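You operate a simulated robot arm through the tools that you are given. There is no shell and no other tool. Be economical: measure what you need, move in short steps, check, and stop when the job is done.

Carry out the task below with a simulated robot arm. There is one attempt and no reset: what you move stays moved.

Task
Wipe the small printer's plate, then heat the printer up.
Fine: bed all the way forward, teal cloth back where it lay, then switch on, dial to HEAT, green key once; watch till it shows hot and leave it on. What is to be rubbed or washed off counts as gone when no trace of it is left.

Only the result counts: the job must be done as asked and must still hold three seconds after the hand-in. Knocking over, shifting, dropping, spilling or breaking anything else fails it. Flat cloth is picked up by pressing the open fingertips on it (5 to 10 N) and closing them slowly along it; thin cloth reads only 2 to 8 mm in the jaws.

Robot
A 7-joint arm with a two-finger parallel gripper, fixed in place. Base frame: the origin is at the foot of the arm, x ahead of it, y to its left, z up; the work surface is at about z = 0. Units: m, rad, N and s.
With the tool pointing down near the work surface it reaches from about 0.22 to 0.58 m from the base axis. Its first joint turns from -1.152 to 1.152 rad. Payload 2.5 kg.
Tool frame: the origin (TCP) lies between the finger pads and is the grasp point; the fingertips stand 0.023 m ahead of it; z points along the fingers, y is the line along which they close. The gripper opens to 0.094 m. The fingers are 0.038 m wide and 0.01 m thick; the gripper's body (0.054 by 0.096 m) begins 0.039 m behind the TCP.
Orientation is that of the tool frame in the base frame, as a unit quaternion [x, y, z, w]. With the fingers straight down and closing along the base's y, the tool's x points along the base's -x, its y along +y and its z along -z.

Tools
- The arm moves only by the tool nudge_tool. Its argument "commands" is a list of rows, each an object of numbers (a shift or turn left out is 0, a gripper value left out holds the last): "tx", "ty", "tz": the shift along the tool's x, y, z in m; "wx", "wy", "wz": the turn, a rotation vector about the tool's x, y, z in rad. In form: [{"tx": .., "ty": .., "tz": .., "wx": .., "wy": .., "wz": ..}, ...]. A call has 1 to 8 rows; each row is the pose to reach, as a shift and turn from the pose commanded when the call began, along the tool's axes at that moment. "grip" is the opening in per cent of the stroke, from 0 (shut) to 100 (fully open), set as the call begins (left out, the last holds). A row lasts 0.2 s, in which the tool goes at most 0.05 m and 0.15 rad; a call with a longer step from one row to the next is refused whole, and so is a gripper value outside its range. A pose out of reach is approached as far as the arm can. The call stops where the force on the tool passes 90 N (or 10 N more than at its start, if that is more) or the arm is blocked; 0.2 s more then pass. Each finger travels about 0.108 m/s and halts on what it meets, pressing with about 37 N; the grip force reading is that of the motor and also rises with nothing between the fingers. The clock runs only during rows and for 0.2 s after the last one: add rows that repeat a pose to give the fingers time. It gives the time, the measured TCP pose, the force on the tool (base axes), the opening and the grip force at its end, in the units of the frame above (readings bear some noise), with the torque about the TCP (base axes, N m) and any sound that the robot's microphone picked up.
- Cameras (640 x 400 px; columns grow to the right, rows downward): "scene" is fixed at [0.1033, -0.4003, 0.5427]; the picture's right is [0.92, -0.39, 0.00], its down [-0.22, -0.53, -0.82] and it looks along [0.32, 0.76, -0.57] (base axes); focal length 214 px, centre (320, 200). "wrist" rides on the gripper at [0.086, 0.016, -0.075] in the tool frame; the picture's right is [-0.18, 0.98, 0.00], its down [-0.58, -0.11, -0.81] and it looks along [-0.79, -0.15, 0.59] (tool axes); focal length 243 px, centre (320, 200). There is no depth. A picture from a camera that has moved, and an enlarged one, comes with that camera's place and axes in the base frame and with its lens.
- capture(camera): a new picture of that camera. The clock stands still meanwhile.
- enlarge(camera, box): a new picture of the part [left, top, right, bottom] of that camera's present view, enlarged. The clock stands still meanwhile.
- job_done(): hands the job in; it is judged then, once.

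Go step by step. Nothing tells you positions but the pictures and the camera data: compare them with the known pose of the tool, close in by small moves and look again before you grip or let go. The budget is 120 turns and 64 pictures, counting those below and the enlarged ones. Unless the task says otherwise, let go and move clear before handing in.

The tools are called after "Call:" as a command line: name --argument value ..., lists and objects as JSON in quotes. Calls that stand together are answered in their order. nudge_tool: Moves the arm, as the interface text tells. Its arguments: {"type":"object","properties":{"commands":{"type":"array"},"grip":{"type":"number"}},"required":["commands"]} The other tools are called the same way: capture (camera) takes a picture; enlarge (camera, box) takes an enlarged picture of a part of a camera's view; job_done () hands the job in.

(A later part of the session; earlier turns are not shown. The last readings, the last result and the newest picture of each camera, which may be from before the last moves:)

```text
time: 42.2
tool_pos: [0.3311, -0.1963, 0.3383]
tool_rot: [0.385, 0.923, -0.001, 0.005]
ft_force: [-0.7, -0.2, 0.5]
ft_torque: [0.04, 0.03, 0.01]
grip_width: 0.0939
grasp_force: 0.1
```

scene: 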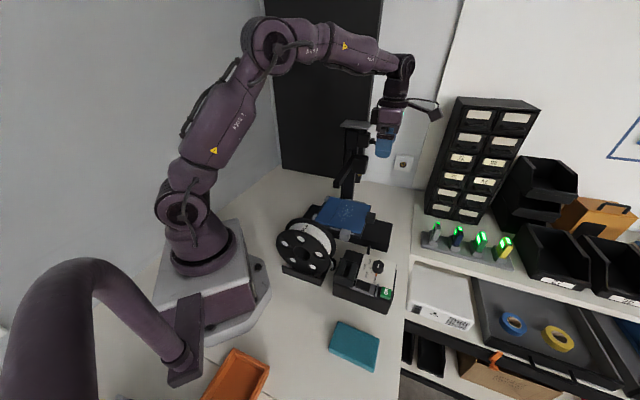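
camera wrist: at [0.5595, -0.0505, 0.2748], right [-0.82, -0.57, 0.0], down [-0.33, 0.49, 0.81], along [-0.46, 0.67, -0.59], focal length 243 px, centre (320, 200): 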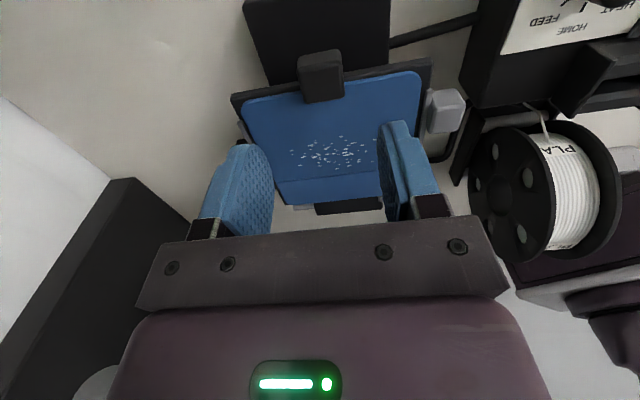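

Call:
nudge_tool --commands '[{"tx": 0.03, "ty": -0.02, "wy": 0.005}, {"tx": 0.06, "ty": -0.04, "wy": 0.01}, {"tx": 0.09, "ty": -0.06, "wy": 0.01}, {"tx": 0.11, "ty": -0.08, "tz": 0.02, "wy": 0.01}, {"tx": 0.11, "ty": -0.08, "tz": 0.06, "wy": 0.01}, {"tx": 0.11, "ty": -0.08, "tz": 0.1, "wy": 0.01}, {"tx": 0.11, "ty": -0.08, "tz": 0.1, "wy": 0.01}]'

Call:
capture --camera "wrist"

```text
time: 43.9
tool_pos: [0.1967, -0.1743, 0.2353]
tool_rot: [0.383, 0.924, 0.0, 0.001]
ft_force: [0.1, 0.5, -0.6]
ft_torque: [0.01, -0.01, 0.0]
grip_width: 0.0942
grasp_force: 0.1
```

```text
24 pictures are left
camera wrist: at [0.1478, -0.1018, 0.3105], right [0.83, 0.56, 0.0], down [0.33, -0.49, 0.81], along [0.46, -0.67, -0.59], focal length 243 px, centre (320, 200)
```

wrist: 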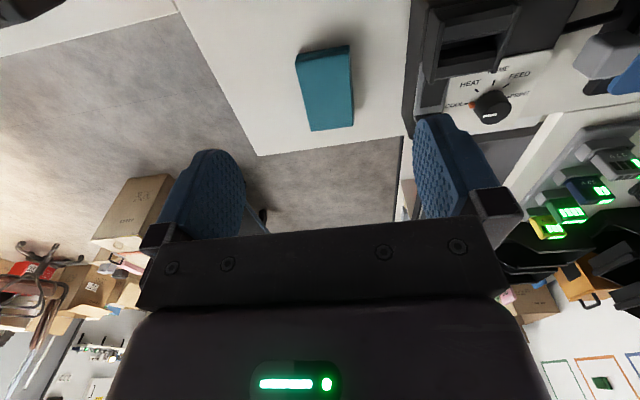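

Call:
enlarge --camera "wrist" --box '[260, 20, 400, 150]'

```text
3.08 times, centred on (330, 85) of wrist
camera zoom: at [0.1478, -0.1018, 0.3105], right [0.83, 0.56, 0.0], down [0.33, -0.49, 0.81], along [0.46, -0.67, -0.59], focal length 746 px, centre (289, 554)
```

zoom: 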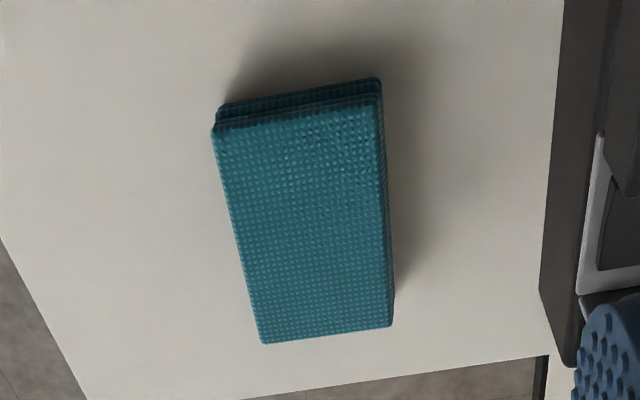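

The cloth is a folded pad ~64×104×13 mm, centred about (0.258,-0.243), aligned with the gripper. I'll straddle its short side and go down beside it.

Call:
nudge_tool --commands '[{"tx": -0.04, "ty": -0.005}, {"tx": -0.08, "ty": -0.005, "tz": 0.02}, {"tx": -0.08, "ty": -0.005, "tz": 0.06}, {"tx": -0.08, "ty": -0.005, "tz": 0.1}, {"tx": -0.08, "ty": -0.005, "tz": 0.14}, {"tx": -0.08, "ty": -0.005, "tz": 0.17}, {"tx": -0.08, "ty": -0.005, "tz": 0.17}]'

Call:
capture --camera "wrist"

```text
time: 45.5
tool_pos: [0.251, -0.2371, 0.0671]
tool_rot: [0.384, 0.924, 0.0, 0.001]
ft_force: [0.1, 0.0, 0.2]
ft_torque: [0.04, -0.01, -0.03]
grip_width: 0.0941
grasp_force: 0.0
```

```text
22 pictures are left
camera wrist: at [0.2001, -0.1628, 0.142], right [0.83, 0.56, 0.0], down [0.33, -0.49, 0.81], along [0.46, -0.67, -0.59], focal length 243 px, centre (320, 200)
```

wrist: 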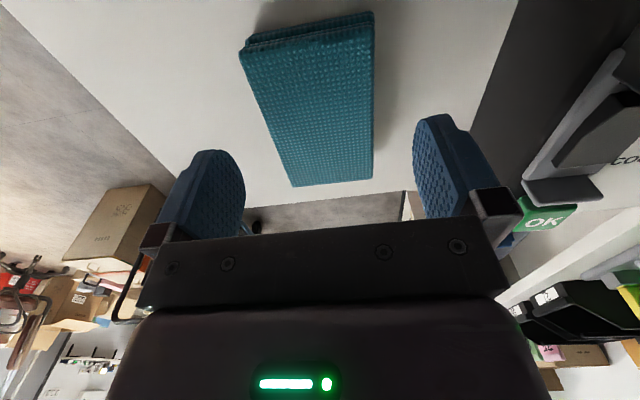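

Well centred. Descending to just above the table and closing slowly.

Call:
nudge_tool --commands '[{"tz": 0.015}, {"tz": 0.03}, {"tz": 0.038}, {"tz": 0.038}]'

Call:
nudge_tool --commands '[{}, {}, {}]' --grip 62

```text
time: 46.5
tool_pos: [0.2498, -0.2357, 0.0298]
tool_rot: [0.383, 0.924, 0.0, 0.001]
ft_force: [0.6, -0.1, -0.5]
ft_torque: [0.01, 0.0, -0.01]
grip_width: 0.094
grasp_force: 0.0
```

```text
time: 47.2
tool_pos: [0.2497, -0.2363, 0.0299]
tool_rot: [0.384, 0.923, 0.0, 0.001]
ft_force: [0.0, 0.0, 0.0]
ft_torque: [0.01, 0.02, 0.0]
grip_width: 0.0639
grasp_force: 36.7
```

It holds at 64 mm. Lifting a little to check.

Call:
nudge_tool --commands '[{"tz": -0.01}, {"tz": -0.03}, {"tz": -0.06}, {"tz": -0.06}]' --grip 55

Call:
capture --camera "wrist"

```text
time: 48.2
tool_pos: [0.2496, -0.2364, 0.088]
tool_rot: [0.384, 0.923, 0.0, 0.001]
ft_force: [-0.7, 0.5, 0.7]
ft_torque: [-0.03, 0.0, 0.01]
grip_width: 0.0515
grasp_force: 0.1
```

```text
21 pictures are left
camera wrist: at [0.2001, -0.1621, 0.1633], right [0.83, 0.56, 0.0], down [0.33, -0.49, 0.81], along [0.46, -0.67, -0.59], focal length 243 px, centre (320, 200)
```

wrist: 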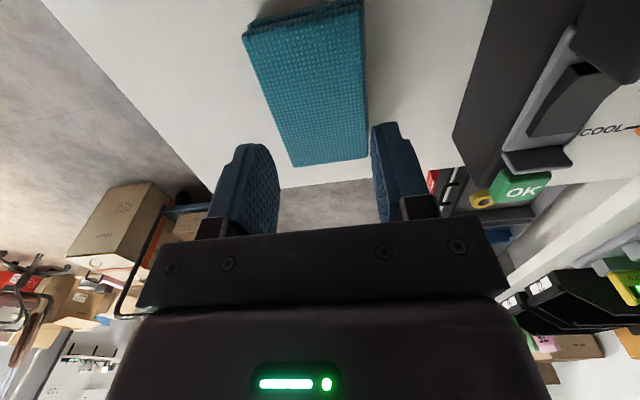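

The fingers gripped only the top edge and slid off; the cloth is still in place. Going deeper, almost to the table.

Call:
nudge_tool --commands '[{"tz": 0.02}, {"tz": 0.04}, {"tz": 0.055}, {"tz": 0.061}, {"tz": 0.0625}, {"tz": 0.0625}]' --grip 100

```text
time: 49.6
tool_pos: [0.2511, -0.2368, 0.026]
tool_rot: [0.384, 0.923, 0.001, 0.001]
ft_force: [-0.2, 0.8, 0.9]
ft_torque: [-0.03, -0.01, 0.0]
grip_width: 0.0941
grasp_force: 0.1
```

Call:
nudge_tool --commands '[{"tz": 0.0015}, {"tz": 0.0015}, {"tz": 0.0015}, {"tz": 0.0015}, {"tz": 0.0015}]' --grip 45

Call:
nudge_tool --commands '[{"tz": -0.005}, {"tz": -0.015}, {"tz": -0.03}, {"tz": -0.03}]'

```text
time: 50.9
tool_pos: [0.2501, -0.2365, 0.0253]
tool_rot: [0.383, 0.924, 0.001, 0.002]
ft_force: [-3.3, 2.3, 18.2]
ft_torque: [-0.1, 0.13, 0.02]
grip_width: 0.0641
grasp_force: 37.1
```

```text
time: 51.9
tool_pos: [0.2485, -0.2361, 0.0567]
tool_rot: [0.384, 0.923, 0.001, -0.001]
ft_force: [-0.2, -0.4, -0.8]
ft_torque: [0.01, 0.01, 0.0]
grip_width: 0.0642
grasp_force: 37.0
```

Held firmly now. Checking from the scene how the pad sits relative to the fingertips.

Call:
enlarge --camera "scene" --box '[310, 290, 400, 390]'

```text
4.00 times, centred on (355, 340) of scene
camera zoom: at [0.1033, -0.4003, 0.5427], right [0.92, -0.39, 0.0], down [-0.22, -0.53, -0.82], along [0.32, 0.76, -0.57], focal length 858 px, centre (180, -360)
```

zoom: 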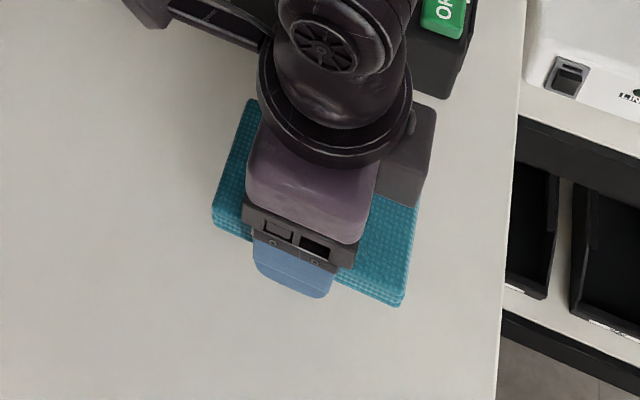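

The pad bottom is flush with the fingertips; I'd like it ~2 mm proud so the cloth, not the fingers, rubs. Regripping slightly higher.

Call:
nudge_tool --commands '[{"tz": 0.01}, {"tz": 0.02}, {"tz": 0.0285}, {"tz": 0.0285}]'

Call:
nudge_tool --commands '[{}, {}]' --grip 78

Call:
nudge_tool --commands '[{}, {}, {}, {}]' --grip 40

Call:
nudge_tool --commands '[{"tz": -0.005}, {"tz": -0.015}, {"tz": -0.03}, {"tz": -0.06}, {"tz": -0.09}, {"tz": -0.13}, {"tz": -0.13}]'

```text
time: 52.9
tool_pos: [0.2507, -0.2363, 0.0256]
tool_rot: [0.383, 0.924, 0.0, 0.001]
ft_force: [0.1, 0.1, -0.5]
ft_torque: [-0.01, 0.04, -0.01]
grip_width: 0.0642
grasp_force: 37.2
```

```text
time: 53.5
tool_pos: [0.2497, -0.2361, 0.0271]
tool_rot: [0.384, 0.923, 0.0, 0.001]
ft_force: [-0.2, -0.2, -0.3]
ft_torque: [-0.01, -0.03, -0.03]
grip_width: 0.0734
grasp_force: 0.0
```

```text
time: 54.5
tool_pos: [0.2502, -0.2357, 0.0271]
tool_rot: [0.383, 0.924, 0.001, 0.001]
ft_force: [0.1, -0.5, -0.1]
ft_torque: [0.01, 0.03, 0.02]
grip_width: 0.0641
grasp_force: 37.1
```

```text
time: 56.0
tool_pos: [0.2487, -0.2357, 0.156]
tool_rot: [0.384, 0.923, 0.001, 0.001]
ft_force: [0.0, -0.4, -0.6]
ft_torque: [-0.02, -0.06, -0.05]
grip_width: 0.064
grasp_force: 37.1
```

Cloth is held. Raising it, moving across toward the printer at height, then flipping the wrist again.

Call:
nudge_tool --commands '[{"tz": -0.045}, {"tz": -0.09}, {"tz": -0.135}, {"tz": -0.16}, {"tz": -0.16, "ty": 0.045}, {"tz": -0.16, "ty": 0.09}, {"tz": -0.16, "ty": 0.135}, {"tz": -0.16, "ty": 0.18}]'

Call:
nudge_tool --commands '[{"wz": -0.14, "ty": 0.03}, {"wz": -0.28, "ty": 0.06}, {"wz": -0.42, "ty": 0.09}, {"wz": -0.56, "ty": 0.09}, {"wz": -0.7, "ty": 0.09}, {"wz": -0.84, "ty": 0.09}, {"wz": -0.98, "ty": 0.09}, {"wz": -1.12, "ty": 0.09}]'

Call:
nudge_tool --commands '[{"wz": -0.14}, {"wz": -0.28}, {"wz": -0.42}, {"wz": -0.56}, {"wz": -0.7}, {"wz": -0.84}, {"wz": -0.98}, {"wz": -1.12}]'

Call:
nudge_tool --commands '[{"wz": -0.14}, {"wz": -0.28}, {"wz": -0.42}, {"wz": -0.56}, {"wz": -0.7}, {"wz": -0.84}, {"wz": -0.902}, {"wz": -0.902}]'

```text
time: 57.9
tool_pos: [0.3775, -0.1063, 0.3189]
tool_rot: [0.385, 0.923, 0.0, 0.001]
ft_force: [-0.3, -0.1, -0.8]
ft_torque: [0.01, 0.01, 0.01]
grip_width: 0.0642
grasp_force: 37.0
```

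```text
time: 59.6
tool_pos: [0.4409, -0.0457, 0.3172]
tool_rot: [-0.167, 0.986, 0.0, 0.0]
ft_force: [0.2, 0.2, 0.0]
ft_torque: [0.02, -0.03, 0.01]
grip_width: 0.064
grasp_force: 37.6
```

```text
time: 61.5
tool_pos: [0.4407, -0.0456, 0.3176]
tool_rot: [-0.665, 0.747, 0.0, 0.001]
ft_force: [-0.3, -0.6, 0.6]
ft_torque: [0.02, 0.01, -0.03]
grip_width: 0.0642
grasp_force: 36.5
```

```text
time: 63.2
tool_pos: [0.441, -0.046, 0.3169]
tool_rot: [0.924, -0.383, 0.0, -0.001]
ft_force: [0.3, -0.2, -0.5]
ft_torque: [0.0, -0.01, 0.01]
grip_width: 0.0642
grasp_force: 36.9
```

Now over to the plate and down to 2–3 cm above it.

Call:
nudge_tool --commands '[{"tx": -0.02, "ty": -0.035}, {"tx": -0.026, "ty": -0.066, "tz": 0.02}, {"tx": -0.026, "ty": -0.066, "tz": 0.06}, {"tx": -0.026, "ty": -0.066, "tz": 0.1}, {"tx": -0.026, "ty": -0.066, "tz": 0.14}, {"tx": -0.026, "ty": -0.066, "tz": 0.175}, {"tx": -0.026, "ty": -0.066, "tz": 0.19}, {"tx": -0.026, "ty": -0.066, "tz": 0.19}]'

Call:
enlarge --camera "scene" --box '[300, 150, 430, 250]'

```text
time: 65.0
tool_pos: [0.4715, 0.0191, 0.1249]
tool_rot: [0.923, -0.384, 0.001, 0.0]
ft_force: [-0.7, 0.0, -1.3]
ft_torque: [-0.01, -0.02, 0.0]
grip_width: 0.0644
grasp_force: 36.9
```

```text
4.00 times, centred on (365, 200) of scene
camera zoom: at [0.1033, -0.4003, 0.5427], right [0.92, -0.39, 0.0], down [-0.22, -0.53, -0.82], along [0.32, 0.76, -0.57], focal length 858 px, centre (140, 200)
```

zoom: 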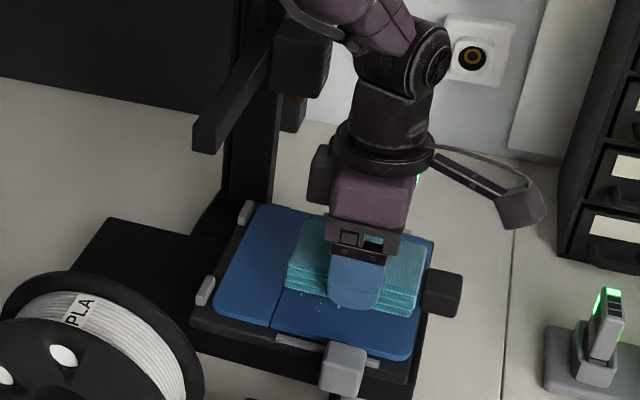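

Clear of the printer head. Lowering to contact.

Call:
nudge_tool --commands '[{"tz": 0.01}, {"tz": 0.018}, {"tz": 0.022}, {"tz": 0.024}, {"tz": 0.024}]'

```text
time: 66.2
tool_pos: [0.4713, 0.0191, 0.1038]
tool_rot: [0.924, -0.384, 0.0, -0.001]
ft_force: [0.1, -0.3, -0.5]
ft_torque: [0.01, -0.03, -0.03]
grip_width: 0.0641
grasp_force: 37.1
```

Call:
nudge_tool --commands '[{"tz": 0.001}, {"tz": 0.002}, {"tz": 0.003}, {"tz": 0.004}, {"tz": 0.004}]'

```text
time: 67.5
tool_pos: [0.4717, 0.0194, 0.1018]
tool_rot: [0.924, -0.383, 0.002, -0.001]
ft_force: [-14.5, -0.6, 41.8]
ft_torque: [-0.11, 0.56, 0.07]
grip_width: 0.0643
grasp_force: 37.2
```

Contact at ≈0.102 with too much force; easing off to ~15 N and wiping sideways.

Call:
nudge_tool --commands '[{"tz": -0.0025}, {"tz": -0.0025, "ty": -0.015}, {"tz": -0.0025, "ty": -0.03}, {"tz": -0.0025, "ty": -0.045}, {"tz": -0.0025, "ty": -0.06}, {"tz": -0.0025, "ty": -0.065}]'

```text
time: 68.8
tool_pos: [0.5168, 0.0651, 0.102]
tool_rot: [0.923, -0.384, 0.001, 0.0]
ft_force: [-3.6, -3.7, 11.6]
ft_torque: [-0.41, -0.29, -0.18]
grip_width: 0.064
grasp_force: 37.6
```

Good pressure (12 N). Sweeping back and forth a few times.

Call:
nudge_tool --commands '[{"ty": 0.02}, {"ty": 0.04}, {"ty": 0.06}, {"ty": 0.07}, {"ty": 0.05}, {"ty": 0.03}, {"ty": 0.01}, {"ty": 0}]'

Call:
nudge_tool --commands '[{"ty": 0.02, "tx": -0.006}, {"ty": 0.04, "tx": -0.006}, {"ty": 0.06, "tx": -0.006}, {"ty": 0.07, "tx": -0.006}, {"ty": 0.05, "tx": 0.002}, {"ty": 0.03, "tx": 0.002}, {"ty": 0.01, "tx": 0.002}, {"ty": 0}]'

```text
time: 70.7
tool_pos: [0.5159, 0.0649, 0.1028]
tool_rot: [0.923, -0.384, 0.001, -0.001]
ft_force: [-3.9, -5.9, 15.9]
ft_torque: [-0.47, 0.1, -0.1]
grip_width: 0.0638
grasp_force: 36.5
```

```text
time: 72.5
tool_pos: [0.5155, 0.0656, 0.1038]
tool_rot: [0.923, -0.384, 0.001, -0.001]
ft_force: [-0.8, 0.4, 0.1]
ft_torque: [-0.01, -0.01, 0.01]
grip_width: 0.064
grasp_force: 36.6
```

Lifting to inspect.

Call:
nudge_tool --commands '[{"tz": -0.04}, {"tz": -0.08, "tx": 0.01}, {"tz": -0.12, "tx": 0.04}, {"tz": -0.15, "tx": 0.06}, {"tz": -0.15, "tx": 0.06}]'

Call:
enlarge --camera "scene" --box '[320, 150, 420, 250]'

```text
time: 73.7
tool_pos: [0.5593, 0.023, 0.2548]
tool_rot: [0.923, -0.384, 0.002, -0.001]
ft_force: [-0.8, -0.9, -0.2]
ft_torque: [0.01, 0.03, -0.03]
grip_width: 0.0641
grasp_force: 36.8
```

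```text
4.00 times, centred on (370, 200) of scene
camera zoom: at [0.1033, -0.4003, 0.5427], right [0.92, -0.39, 0.0], down [-0.22, -0.53, -0.82], along [0.32, 0.76, -0.57], focal length 858 px, centre (120, 200)
```

zoom: 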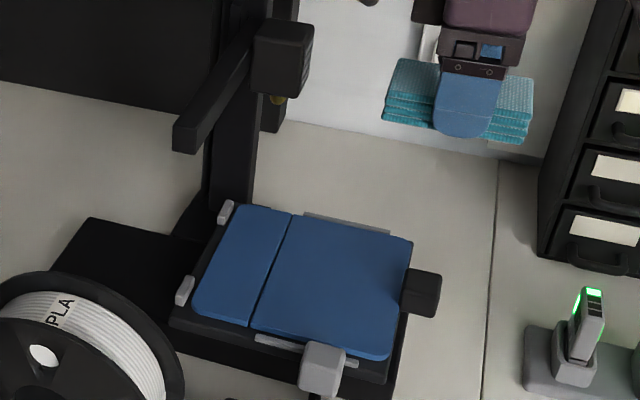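

The plate looks clean; one close zoom to confirm.

Call:
enlarge --camera "scene" --box '[335, 198, 405, 252]'

```text
7.41 times, centred on (370, 225) of scene
camera zoom: at [0.1033, -0.4003, 0.5427], right [0.92, -0.39, 0.0], down [-0.22, -0.53, -0.82], along [0.32, 0.76, -0.57], focal length 1589 px, centre (-50, 15)
```

zoom: 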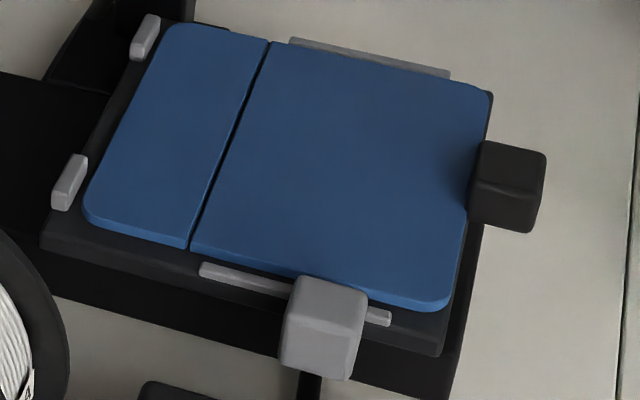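

The plate is spotless and the bed is at its stop. Returning the cloth along the same path.

Call:
nudge_tool --commands '[{"tz": -0.04}, {"tz": -0.064, "ty": 0.03}, {"tz": -0.064, "ty": 0.07}, {"tz": -0.064, "ty": 0.11, "tx": -0.02}, {"tz": -0.064, "ty": 0.132, "tx": -0.035}, {"tz": -0.064, "ty": 0.132, "tx": -0.035}]'

Call:
nudge_tool --commands '[{"wz": 0.14}, {"wz": 0.28}, {"wz": 0.42}, {"wz": 0.56}, {"wz": 0.7}, {"wz": 0.84}, {"wz": 0.98}, {"wz": 1.12}]'

Call:
nudge_tool --commands '[{"wz": 0.14}, {"wz": 0.28}, {"wz": 0.42}, {"wz": 0.56}, {"wz": 0.7}, {"wz": 0.84}, {"wz": 0.98}, {"wz": 1.12}]'

Call:
nudge_tool --commands '[{"wz": 0.14}, {"wz": 0.28}, {"wz": 0.42}, {"wz": 0.56}, {"wz": 0.7}, {"wz": 0.84}, {"wz": 0.902}, {"wz": 0.902}]'

```text
time: 75.0
tool_pos: [0.4409, -0.047, 0.3182]
tool_rot: [0.923, -0.384, 0.001, -0.001]
ft_force: [0.7, 0.6, 0.0]
ft_torque: [0.0, -0.01, 0.0]
grip_width: 0.064
grasp_force: 37.1
```

```text
time: 76.8
tool_pos: [0.4405, -0.0461, 0.3167]
tool_rot: [-0.578, 0.816, 0.0, 0.001]
ft_force: [0.5, 0.4, 0.2]
ft_torque: [0.01, -0.01, -0.01]
grip_width: 0.064
grasp_force: 37.2
```

```text
time: 78.7
tool_pos: [0.4404, -0.0451, 0.3171]
tool_rot: [-0.055, 0.998, 0.0, 0.001]
ft_force: [-0.3, 0.2, -1.3]
ft_torque: [0.03, -0.04, 0.02]
grip_width: 0.0641
grasp_force: 36.7
```

```text
time: 80.5
tool_pos: [0.4399, -0.0447, 0.3153]
tool_rot: [0.384, 0.924, 0.0, 0.0]
ft_force: [0.0, 0.8, -0.1]
ft_torque: [0.02, -0.05, 0.01]
grip_width: 0.0642
grasp_force: 36.9
```

Call:
nudge_tool --commands '[{"ty": -0.045}, {"ty": -0.09}, {"ty": -0.135}, {"ty": -0.18}, {"ty": -0.225}, {"ty": -0.2694, "tx": -0.001}, {"ty": -0.2694, "tx": -0.001, "tz": 0.045}, {"ty": -0.2694, "tx": -0.001, "tz": 0.09}]'

Call:
nudge_tool --commands '[{"tz": 0.045}, {"tz": 0.09}, {"tz": 0.13}, {"tz": 0.165}, {"tz": 0.165}]'

Call:
capture --camera "scene"

```text
time: 82.2
tool_pos: [0.2512, -0.2363, 0.2243]
tool_rot: [0.384, 0.924, 0.0, 0.001]
ft_force: [0.7, -0.1, -0.4]
ft_torque: [0.05, -0.02, -0.01]
grip_width: 0.0638
grasp_force: 36.8
```

```text
time: 83.5
tool_pos: [0.2504, -0.2383, 0.0577]
tool_rot: [0.384, 0.923, 0.0, 0.002]
ft_force: [-0.4, -0.2, 0.4]
ft_torque: [0.0, 0.03, 0.0]
grip_width: 0.0645
grasp_force: 37.0
```

```text
16 pictures are left
```

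scene: 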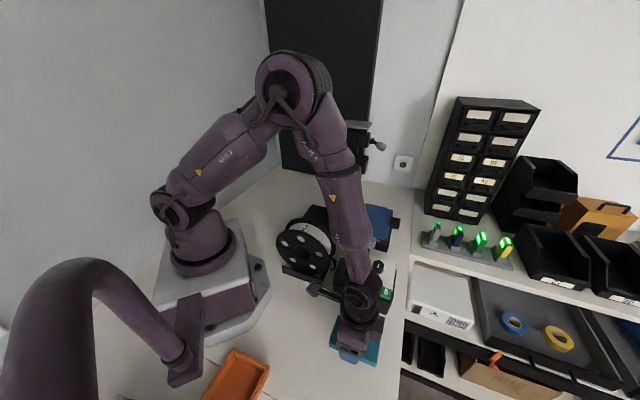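

Call:
nudge_tool --commands '[{"tz": 0.015}, {"tz": 0.024}, {"tz": 0.028}, {"tz": 0.0295}, {"tz": 0.0295}]'

Call:
nudge_tool --commands '[{}, {}, {}]' --grip 75

Call:
nudge_tool --commands '[{}, {}, {"tz": -0.02}, {"tz": -0.06}, {"tz": -0.1}, {"tz": -0.15}, {"tz": -0.2}]' --grip 100

Call:
enlarge --camera "wrist" --box '[220, 0, 540, 200]'

```text
time: 84.7
tool_pos: [0.2501, -0.2363, 0.0301]
tool_rot: [0.383, 0.924, 0.0, 0.001]
ft_force: [0.2, 0.3, 0.2]
ft_torque: [-0.02, -0.03, 0.01]
grip_width: 0.064
grasp_force: 36.3
```

```text
time: 85.5
tool_pos: [0.2506, -0.2357, 0.0304]
tool_rot: [0.383, 0.924, 0.001, 0.002]
ft_force: [-1.1, -0.1, 0.8]
ft_torque: [0.01, -0.03, -0.01]
grip_width: 0.0706
grasp_force: 0.1
```

```text
time: 87.0
tool_pos: [0.2504, -0.2377, 0.2342]
tool_rot: [0.384, 0.923, 0.0, 0.0]
ft_force: [-0.6, 0.4, 0.4]
ft_torque: [0.03, -0.02, -0.02]
grip_width: 0.0939
grasp_force: 0.0
```

```text
2.00 times, centred on (380, 100) of wrist
camera zoom: at [0.2007, -0.1638, 0.3086], right [0.83, 0.56, 0.0], down [0.33, -0.49, 0.81], along [0.46, -0.67, -0.59], focal length 485 px, centre (200, 400)
```

zoom: 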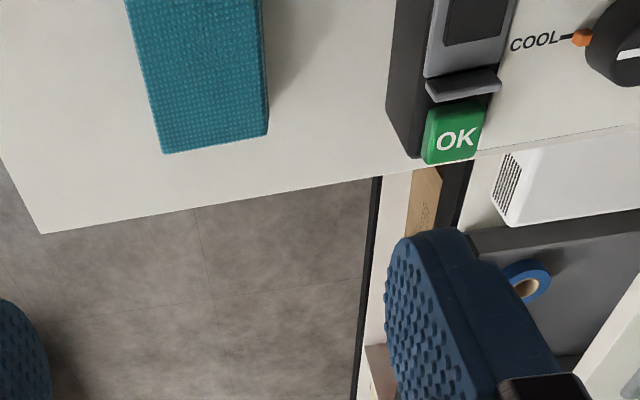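

The cloth lies where it was. Next, a close look at the panel's switch and key.

Call:
nudge_tool --commands '[{"tx": 0.02, "ty": 0.04}, {"tx": 0.04, "ty": 0.08}, {"tx": 0.04, "ty": 0.12}, {"tx": 0.04, "ty": 0.14}, {"tx": 0.04, "ty": 0.14}]' --grip 0

Call:
enlarge --camera "wrist" --box '[220, 0, 480, 180]'

```text
time: 88.2
tool_pos: [0.32, -0.1095, 0.2331]
tool_rot: [0.384, 0.923, 0.001, 0.001]
ft_force: [-0.6, 0.0, -0.3]
ft_torque: [-0.02, 0.02, 0.0]
grip_width: 0.0
grasp_force: 36.9
```

```text
2.22 times, centred on (350, 90) of wrist
camera zoom: at [0.2713, -0.0366, 0.3077], right [0.83, 0.56, 0.0], down [0.33, -0.49, 0.81], along [0.46, -0.67, -0.59], focal length 539 px, centre (253, 444)
```

zoom: 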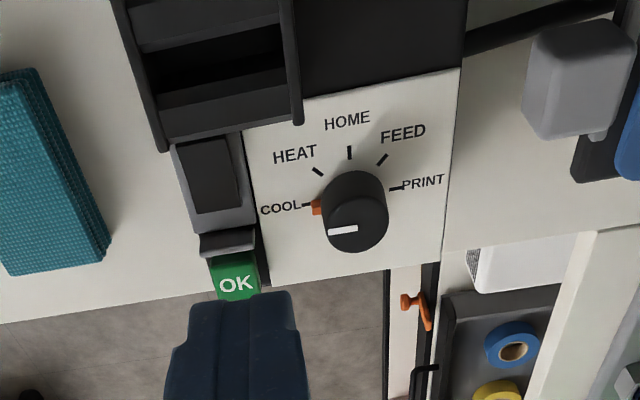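

Call:
enlarge --camera "wrist" --box '[275, 45, 345, 135]'

Call:
enlarge --camera "scene" --box '[340, 265, 390, 305]'

```text
4.44 times, centred on (310, 90) of wrist
camera zoom: at [0.2713, -0.0366, 0.3077], right [0.83, 0.56, 0.0], down [0.33, -0.49, 0.81], along [0.46, -0.67, -0.59], focal length 1078 px, centre (364, 689)
```

zoom: 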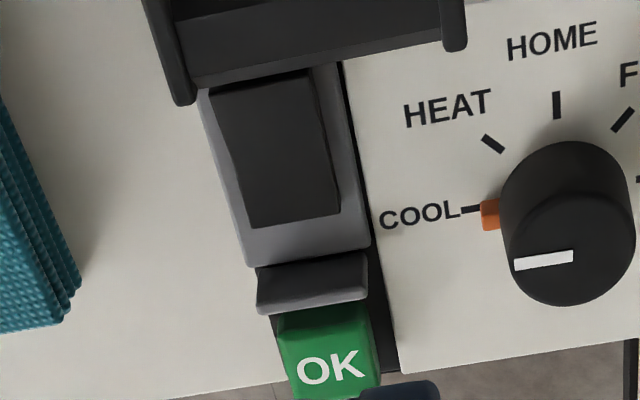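

```text
10.00 times, centred on (365, 285) of scene
camera zoom: at [0.1033, -0.4003, 0.5427], right [0.92, -0.39, 0.0], down [-0.22, -0.53, -0.82], along [0.32, 0.76, -0.57], focal length 2145 px, centre (-130, -650)
```

zoom: 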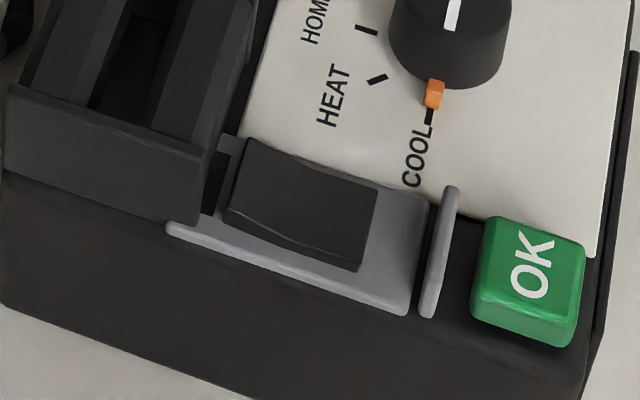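

The rocker's rear end (by the display hood) stands raised, at about (0.320,-0.142,0.07), so off; the OK key is at (0.365,-0.188) and the knob at (0.387,-0.124). I'll turn the wrist 90° to press the rear end with a single finger.

Call:
nudge_tool --commands '[{"wz": -0.14}, {"wz": -0.28}, {"wz": -0.42}, {"wz": -0.56}, {"wz": -0.7}, {"wz": -0.84}, {"wz": -0.84}]' --grip 100

Call:
nudge_tool --commands '[{"wz": -0.14}, {"wz": -0.28}, {"wz": -0.42}, {"wz": -0.56}, {"wz": -0.7}, {"wz": -0.73}, {"wz": -0.73}]'

```text
time: 89.8
tool_pos: [0.3193, -0.1105, 0.2299]
tool_rot: [-0.027, 1.0, 0.0, 0.001]
ft_force: [0.9, 0.5, -0.6]
ft_torque: [-0.02, 0.0, 0.0]
grip_width: 0.0941
grasp_force: 0.1
```

```text
time: 91.5
tool_pos: [0.3212, -0.1097, 0.2307]
tool_rot: [-0.382, 0.924, 0.0, 0.001]
ft_force: [-0.5, -0.4, 0.5]
ft_torque: [-0.02, 0.03, -0.03]
grip_width: 0.0942
grasp_force: 0.1
```

Call:
nudge_tool --commands '[{"ty": -0.04, "tx": 0.012}, {"ty": -0.0763, "tx": 0.0236}, {"ty": -0.0763, "tx": 0.0236, "tz": 0.04}, {"ty": -0.0763, "tx": 0.0236, "tz": 0.08}, {"ty": -0.0763, "tx": 0.0236, "tz": 0.11}, {"ty": -0.0763, "tx": 0.0236, "tz": 0.11}]'

Call:
capture --camera "wrist"

Call:
enlarge --camera "scene" --box '[330, 250, 400, 310]'

```text
time: 92.8
tool_pos: [0.3579, -0.1788, 0.1197]
tool_rot: [-0.381, 0.925, -0.001, 0.001]
ft_force: [-0.6, 0.6, 0.1]
ft_torque: [0.0, -0.02, -0.01]
grip_width: 0.0937
grasp_force: 0.1
```

```text
11 pictures are left
camera wrist: at [0.2852, -0.2275, 0.1942], right [-0.56, 0.83, 0.0], down [0.49, 0.33, 0.81], along [0.67, 0.45, -0.59], focal length 243 px, centre (320, 200)
```

wrist: 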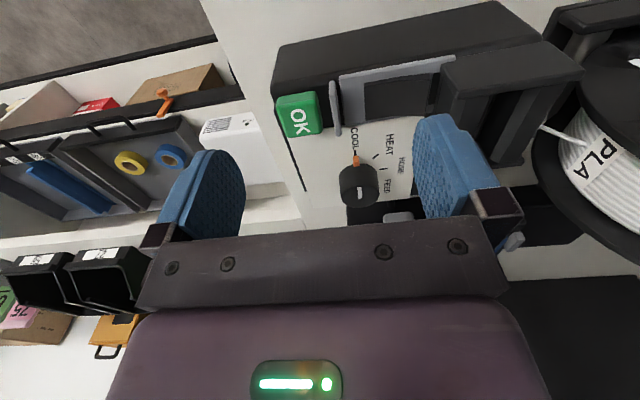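

```text
6.67 times, centred on (365, 280) of scene
camera zoom: at [0.1033, -0.4003, 0.5427], right [0.92, -0.39, 0.0], down [-0.22, -0.53, -0.82], along [0.32, 0.76, -0.57], focal length 1430 px, centre (20, -333)
```

zoom: 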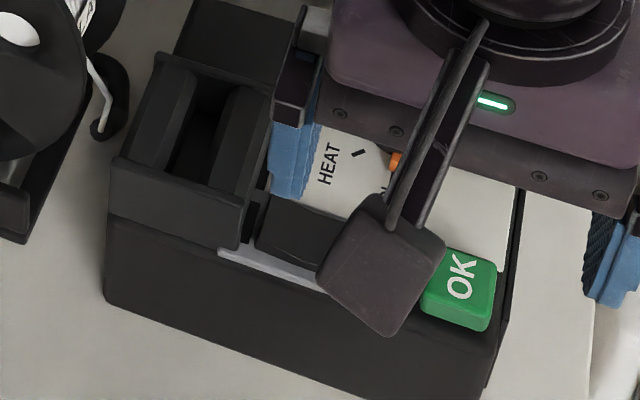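

Geometry agrees with projection. Lowering the rear finger onto the rocker's raised rear end.

Call:
nudge_tool --commands '[{"tz": 0.01}, {"tz": 0.018}, {"tz": 0.022}, {"tz": 0.022}]'

```text
time: 93.8
tool_pos: [0.359, -0.1795, 0.0996]
tool_rot: [-0.381, 0.925, 0.0, 0.001]
ft_force: [-0.4, 0.2, 0.1]
ft_torque: [-0.01, 0.0, 0.0]
grip_width: 0.0939
grasp_force: 0.1
```

Call:
nudge_tool --commands '[{"tz": 0.001}, {"tz": 0.002}, {"tz": 0.003}, {"tz": 0.004}]'

```text
time: 94.8
tool_pos: [0.358, -0.1806, 0.0959]
tool_rot: [-0.382, 0.924, 0.0, 0.001]
ft_force: [-0.3, -0.2, -0.6]
ft_torque: [0.0, 0.01, -0.01]
grip_width: 0.0941
grasp_force: 0.0
```

Call:
nudge_tool --commands '[{"tz": 0.001}, {"tz": 0.002}, {"tz": 0.003}, {"tz": 0.004}]'

```text
time: 95.8
tool_pos: [0.3571, -0.1801, 0.0929]
tool_rot: [-0.381, 0.925, 0.0, 0.001]
ft_force: [-6.2, 2.6, 35.6]
ft_torque: [0.94, 1.64, -0.13]
grip_width: 0.0941
grasp_force: 0.0
heard: click
```

A click. Backing off and looking at the panel.

Call:
nudge_tool --commands '[{"tz": -0.02}, {"tz": -0.05}, {"tz": -0.09}, {"tz": -0.09, "tx": 0.03}, {"tz": -0.09, "tx": 0.03}]'

Call:
enlarge --camera "wrist" --box '[260, 0, 580, 200]'

```text
time: 97.0
tool_pos: [0.3375, -0.1994, 0.1803]
tool_rot: [-0.382, 0.924, -0.001, 0.001]
ft_force: [0.2, -0.4, 0.3]
ft_torque: [-0.01, 0.0, 0.01]
grip_width: 0.0943
grasp_force: 0.0
```

```text
2.00 times, centred on (420, 100) of wrist
camera zoom: at [0.2645, -0.2485, 0.2551], right [-0.56, 0.83, 0.0], down [0.49, 0.33, 0.81], along [0.67, 0.45, -0.59], focal length 485 px, centre (120, 400)
```

zoom: 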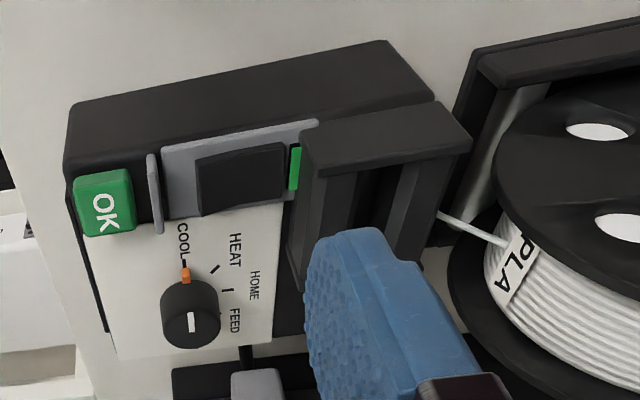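

A green mark is revealed at the rocker's rear: it is on. Now over to the knob.

Call:
nudge_tool --commands '[{"tx": -0.04, "ty": 0.01}, {"tx": -0.08, "ty": 0.0185}, {"tx": -0.088, "ty": 0.0185}, {"tx": -0.088, "ty": 0.0185, "tz": 0.03}, {"tx": -0.088, "ty": 0.0185, "tz": 0.05}, {"tx": -0.088, "ty": 0.0185, "tz": 0.05}]' --grip 58

Call:
capture --camera "wrist"

```text
time: 98.5
tool_pos: [0.3861, -0.1259, 0.1309]
tool_rot: [-0.381, 0.924, -0.001, 0.001]
ft_force: [0.4, -0.4, -0.4]
ft_torque: [0.02, 0.03, -0.03]
grip_width: 0.0545
grasp_force: 0.1
```

```text
8 pictures are left
camera wrist: at [0.3132, -0.1744, 0.2054], right [-0.56, 0.83, 0.0], down [0.49, 0.33, 0.81], along [0.67, 0.45, -0.59], focal length 243 px, centre (320, 200)
```

wrist: 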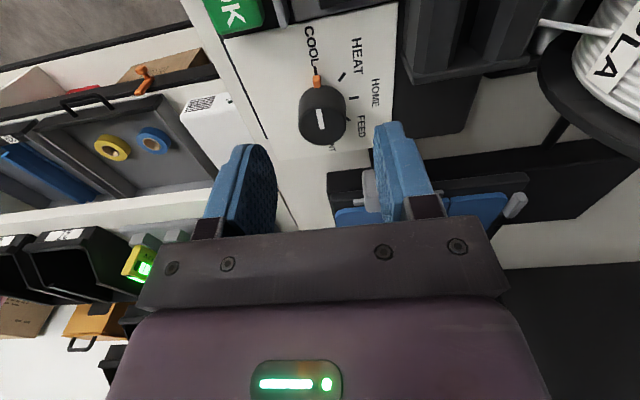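

Centred over the knob. Descending and gripping it.

Call:
nudge_tool --commands '[{"tz": 0.015}, {"tz": 0.028}, {"tz": 0.034}, {"tz": 0.034}]'

Call:
nudge_tool --commands '[{}, {}, {}, {}]' --grip 15

```text
time: 99.5
tool_pos: [0.3861, -0.1252, 0.0973]
tool_rot: [-0.382, 0.924, -0.001, 0.001]
ft_force: [0.3, 0.5, 0.1]
ft_torque: [-0.02, 0.01, -0.01]
grip_width: 0.0546
grasp_force: 0.0
```

```text
time: 100.5
tool_pos: [0.3856, -0.1243, 0.0976]
tool_rot: [-0.382, 0.924, 0.001, 0.001]
ft_force: [-10.8, 8.9, 4.8]
ft_torque: [-0.19, 0.08, -0.02]
grip_width: 0.0297
grasp_force: 44.8
```

Knob gripped (30 mm). Turning clockwise 45° toward HEAT.

Call:
nudge_tool --commands '[{"ty": 0.0012}, {"ty": 0.0012, "wz": 0.13}, {"ty": 0.0012, "wz": 0.26}, {"ty": 0.0012, "wz": 0.39}, {"ty": 0.0012, "wz": 0.52}, {"ty": 0.0012, "wz": 0.65}, {"ty": 0.0012, "wz": 0.76}, {"ty": 0.0012, "wz": 0.76}]'

Call:
enlarge --camera "wrist" --box '[220, 80, 420, 240]'

```text
time: 102.2
tool_pos: [0.3852, -0.1247, 0.0967]
tool_rot: [-0.011, 1.0, 0.001, 0.0]
ft_force: [-7.6, 13.5, -5.7]
ft_torque: [-0.07, -0.93, 0.0]
grip_width: 0.0297
grasp_force: 44.8
```

```text
2.50 times, centred on (320, 160) of wrist
camera zoom: at [0.2983, -0.1089, 0.1716], right [0.16, 0.99, 0.0], down [0.58, -0.1, 0.81], along [0.8, -0.13, -0.59], focal length 606 px, centre (320, 300)
```

zoom: 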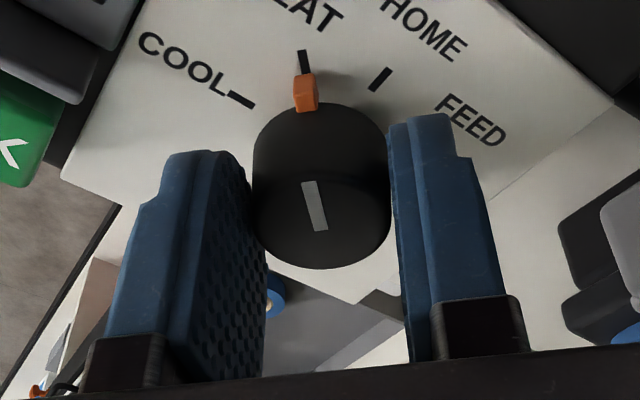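

The pointer is on HEAT. Releasing, rising, and moving over to the OK key.

Call:
nudge_tool --commands '[{}, {}, {}, {"tz": -0.02}, {"tz": -0.05}, {"tz": -0.07}]' --grip 60

Call:
nudge_tool --commands '[{"wz": -0.13}, {"wz": -0.26}, {"wz": -0.39}, {"wz": -0.52}, {"wz": -0.65}, {"wz": -0.76}, {"wz": -0.76}]' --grip 0

```text
time: 103.7
tool_pos: [0.3847, -0.126, 0.1665]
tool_rot: [-0.011, 1.0, 0.0, 0.001]
ft_force: [0.5, -0.3, 0.4]
ft_torque: [0.05, -0.01, 0.02]
grip_width: 0.0566
grasp_force: 0.0
```

```text
time: 105.2
tool_pos: [0.384, -0.1259, 0.1681]
tool_rot: [-0.383, 0.924, 0.001, 0.001]
ft_force: [0.0, -0.2, 0.3]
ft_torque: [0.0, 0.03, 0.03]
grip_width: 0.0
grasp_force: 37.2
```

Call:
nudge_tool --commands '[{"tx": 0.03, "ty": -0.015}, {"tx": 0.06, "ty": -0.0335}, {"tx": 0.06, "ty": -0.0335, "tz": 0.03}, {"tx": 0.06, "ty": -0.0335, "tz": 0.05}, {"tx": 0.06, "ty": -0.0335, "tz": 0.05}]'

Call:
enlarge --camera "wrist" --box '[200, 40, 440, 200]'

```text
time: 106.5
tool_pos: [0.3678, -0.1912, 0.1167]
tool_rot: [-0.383, 0.924, 0.0, 0.001]
ft_force: [0.9, -1.0, -0.6]
ft_torque: [0.01, -0.01, -0.01]
grip_width: 0.0
grasp_force: 37.4
```

```text
2.50 times, centred on (320, 120) of wrist
camera zoom: at [0.2941, -0.2401, 0.1911], right [-0.56, 0.83, 0.0], down [0.49, 0.33, 0.81], along [0.67, 0.45, -0.59], focal length 606 px, centre (320, 400)
```

zoom: 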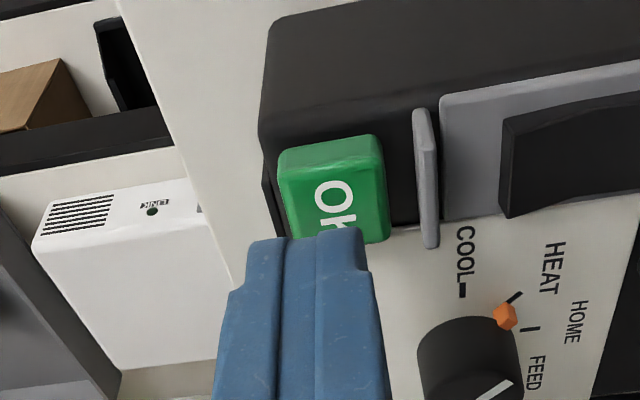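

Aimed at the key, clear of the guard fin. Pressing down gently, once.

Call:
nudge_tool --commands '[{"tz": 0.01}, {"tz": 0.016}, {"tz": 0.017}]'

```text
time: 107.2
tool_pos: [0.3667, -0.1907, 0.0988]
tool_rot: [-0.382, 0.924, -0.001, 0.001]
ft_force: [0.8, 0.1, -0.1]
ft_torque: [0.01, -0.02, 0.01]
grip_width: 0.0001
grasp_force: 37.0
```

Call:
nudge_tool --commands '[{"tz": 0.001}, {"tz": 0.002}, {"tz": 0.003}]'

```text
time: 108.0
tool_pos: [0.3657, -0.1917, 0.097]
tool_rot: [-0.381, 0.925, 0.0, 0.001]
ft_force: [0.5, 0.4, -0.4]
ft_torque: [0.0, 0.02, 0.01]
grip_width: 0.0
grasp_force: 36.9
```

Call:
nudge_tool --commands '[{"tz": 0.001}, {"tz": 0.002}, {"tz": 0.003}]'

```text
time: 108.8
tool_pos: [0.3662, -0.192, 0.0938]
tool_rot: [-0.381, 0.924, 0.0, 0.001]
ft_force: [0.1, -0.2, 1.6]
ft_torque: [0.0, 0.05, -0.02]
grip_width: 0.0001
grasp_force: 36.8
heard: click
```

A click: key pressed. Retracting straight up and looking at the display.

Call:
nudge_tool --commands '[{"tz": -0.03}, {"tz": -0.07}, {"tz": -0.11}, {"tz": -0.15}, {"tz": -0.19}, {"tz": -0.19, "tx": -0.045}, {"tz": -0.19, "tx": -0.09}, {"tz": -0.19, "tx": -0.09}]'

Call:
enlarge --camera "scene" --box '[325, 235, 405, 310]'

```text
time: 110.7
tool_pos: [0.429, -0.1279, 0.2824]
tool_rot: [-0.381, 0.925, -0.001, 0.001]
ft_force: [-0.6, -0.3, 0.2]
ft_torque: [0.0, 0.0, 0.02]
grip_width: 0.0002
grasp_force: 36.7
```

```text
5.33 times, centred on (365, 272) of scene
camera zoom: at [0.1033, -0.4003, 0.5427], right [0.92, -0.39, 0.0], down [-0.22, -0.53, -0.82], along [0.32, 0.76, -0.57], focal length 1144 px, centre (80, -187)
```

zoom: 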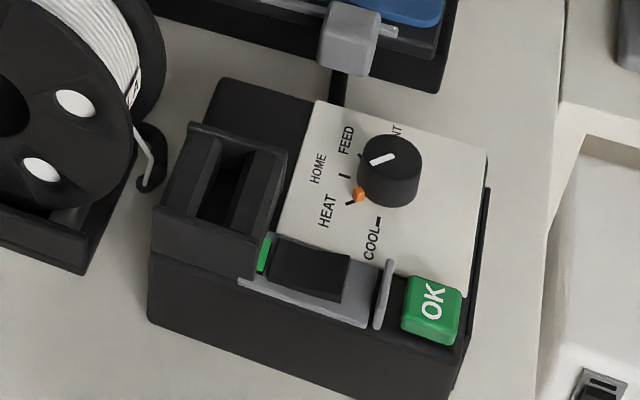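

The display sits down inside the hood; I'll move the wrist camera to look steeply into it while it heats.

Call:
nudge_tool --commands '[{"wz": 0.14, "ty": 0.03, "tx": 0.02}, {"wz": 0.28, "ty": 0.06, "tx": 0.04}, {"wz": 0.42, "ty": 0.08, "tx": 0.06}, {"wz": 0.56, "ty": 0.094, "tx": 0.064}, {"wz": 0.7, "ty": 0.094, "tx": 0.064}, {"wz": 0.84, "ty": 0.094, "tx": 0.064}, {"wz": 0.98, "ty": 0.094, "tx": 0.064}, {"wz": 1.12, "ty": 0.094, "tx": 0.064}]'

Call:
nudge_tool --commands '[{"wz": 0.14}, {"wz": 0.28}, {"wz": 0.42}, {"wz": 0.451}, {"wz": 0.451}]'

Call:
enlarge --camera "wrist" --box '[220, 0, 480, 160]'

```text
time: 112.5
tool_pos: [0.3172, -0.1054, 0.2842]
tool_rot: [0.17, 0.985, 0.0, 0.001]
ft_force: [-0.3, 0.4, -0.2]
ft_torque: [0.05, 0.01, 0.02]
grip_width: 0.0
grasp_force: 37.1
```

```text
time: 113.7
tool_pos: [0.3188, -0.105, 0.2829]
tool_rot: [0.385, 0.923, 0.0, 0.002]
ft_force: [-0.2, 0.4, 0.1]
ft_torque: [0.04, 0.03, 0.0]
grip_width: 0.0
grasp_force: 36.9
```

```text
2.46 times, centred on (350, 80) of wrist
camera zoom: at [0.2689, -0.0325, 0.3585], right [0.83, 0.56, 0.0], down [0.33, -0.49, 0.81], along [0.45, -0.67, -0.59], focal length 597 px, centre (246, 495)
```

zoom: 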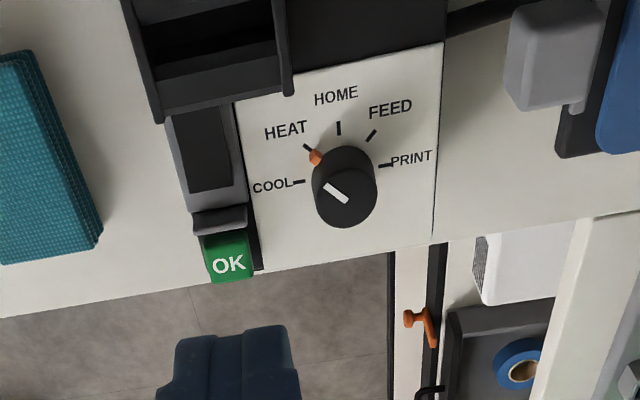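

The screen isn't visible from behind; it must face the front. Swinging the wrist to look from the front, with the fingers open so as not to block the view.

Call:
nudge_tool --commands '[{"wz": -0.14, "tx": -0.03, "ty": -0.015}, {"wz": -0.28, "tx": -0.067, "ty": -0.0375}, {"wz": -0.42, "tx": -0.067, "ty": -0.0375, "tz": 0.03}, {"wz": -0.56, "tx": -0.067, "ty": -0.0375, "tz": 0.06}, {"wz": -0.7, "tx": -0.067, "ty": -0.0375, "tz": 0.06}, {"wz": -0.84, "tx": -0.067, "ty": -0.0375, "tz": 0.06}, {"wz": -0.98, "tx": -0.067, "ty": -0.0375, "tz": 0.06}, {"wz": -1.12, "tx": -0.067, "ty": -0.0375, "tz": 0.06}]' --grip 100

Call:
nudge_tool --commands '[{"wz": -0.14}, {"wz": -0.28}, {"wz": -0.42}, {"wz": -0.56}, {"wz": -0.7}, {"wz": -0.84}, {"wz": -0.98}, {"wz": -1.12}]'

Call:
nudge_tool --commands '[{"wz": -0.14}, {"wz": -0.28}, {"wz": -0.42}, {"wz": -0.55}, {"wz": -0.55}]'

Call:
capture --camera "wrist"

```text
time: 115.5
tool_pos: [0.3382, -0.1806, 0.2235]
tool_rot: [-0.167, 0.986, 0.0, 0.001]
ft_force: [0.6, -0.4, 0.8]
ft_torque: [-0.04, -0.01, 0.02]
grip_width: 0.0939
grasp_force: 0.1
```

```text
time: 117.2
tool_pos: [0.3384, -0.1803, 0.2233]
tool_rot: [-0.665, 0.747, -0.001, 0.001]
ft_force: [0.4, 0.0, -0.8]
ft_torque: [-0.02, 0.01, 0.01]
grip_width: 0.094
grasp_force: 0.0
```

```text
time: 118.5
tool_pos: [0.3378, -0.1793, 0.2245]
tool_rot: [0.843, -0.539, 0.0, 0.0]
ft_force: [-0.3, 0.5, -0.3]
ft_torque: [0.01, 0.0, -0.01]
grip_width: 0.0939
grasp_force: 0.1
```

```text
3 pictures are left
camera wrist: at [0.3598, -0.2647, 0.2986], right [-0.97, -0.25, 0.0], down [-0.15, 0.57, 0.81], along [-0.2, 0.78, -0.59], focal length 243 px, centre (320, 200)
```

wrist: 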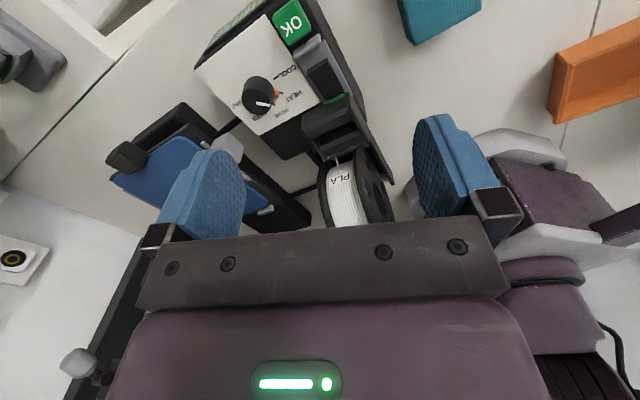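

Zooming into the hood from this front view.

Call:
enlarge --camera "wrist" --box '[280, 75, 400, 165]'

```text
4.44 times, centred on (340, 120) of wrist
camera zoom: at [0.3598, -0.2647, 0.2986], right [-0.97, -0.25, 0.0], down [-0.15, 0.57, 0.81], along [-0.2, 0.78, -0.59], focal length 1078 px, centre (231, 556)
```

zoom: 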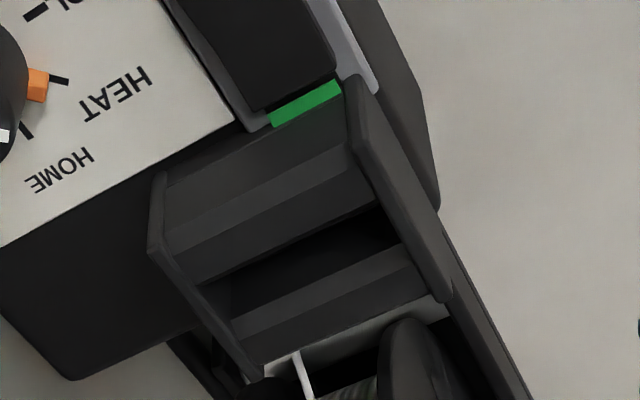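

The screen must lie at the bottom of the narrow slot (about (0.302,-0.106)), visible only from straight above. I'll turn the wrist back, tilt it 0.6 rad and put the camera directly over the slot.

Call:
nudge_tool --commands '[{"wz": 0.14}, {"wz": 0.28}, {"wz": 0.42}, {"wz": 0.56}, {"wz": 0.7}, {"wz": 0.84}, {"wz": 0.98}, {"wz": 1.1}]'

Call:
nudge_tool --commands '[{"wz": 0.14}, {"wz": 0.28}, {"wz": 0.42}, {"wz": 0.56}, {"wz": 0.7}, {"wz": 0.84}, {"wz": 0.907}, {"wz": 0.907}]'

Call:
nudge_tool --commands '[{"wy": 0.12, "tx": 0.002, "ty": 0.02}, {"wy": 0.24, "tx": 0.004, "ty": 0.04}, {"wy": 0.36, "tx": 0.007, "ty": 0.057}, {"wy": 0.48, "tx": 0.007, "ty": 0.057, "tz": 0.01}, {"wy": 0.6, "tx": 0.007, "ty": 0.057, "tz": 0.02}, {"wy": 0.6, "tx": 0.007, "ty": 0.057, "tz": 0.02}]'

```text
time: 120.2
tool_pos: [0.3395, -0.1805, 0.2245]
tool_rot: [-0.434, 0.901, -0.001, 0.001]
ft_force: [-0.6, -0.1, -0.2]
ft_torque: [0.04, 0.01, -0.04]
grip_width: 0.0941
grasp_force: 0.1
```

```text
time: 122.0
tool_pos: [0.3382, -0.1791, 0.224]
tool_rot: [0.003, 1.0, 0.0, 0.001]
ft_force: [0.9, -0.8, 0.5]
ft_torque: [-0.01, 0.0, 0.01]
grip_width: 0.0939
grasp_force: 0.0
```

```text
time: 123.5
tool_pos: [0.3324, -0.1235, 0.2054]
tool_rot: [0.003, 0.955, 0.001, -0.296]
ft_force: [-0.6, 0.3, 1.4]
ft_torque: [-0.01, 0.03, -0.02]
grip_width: 0.094
grasp_force: 0.2
```

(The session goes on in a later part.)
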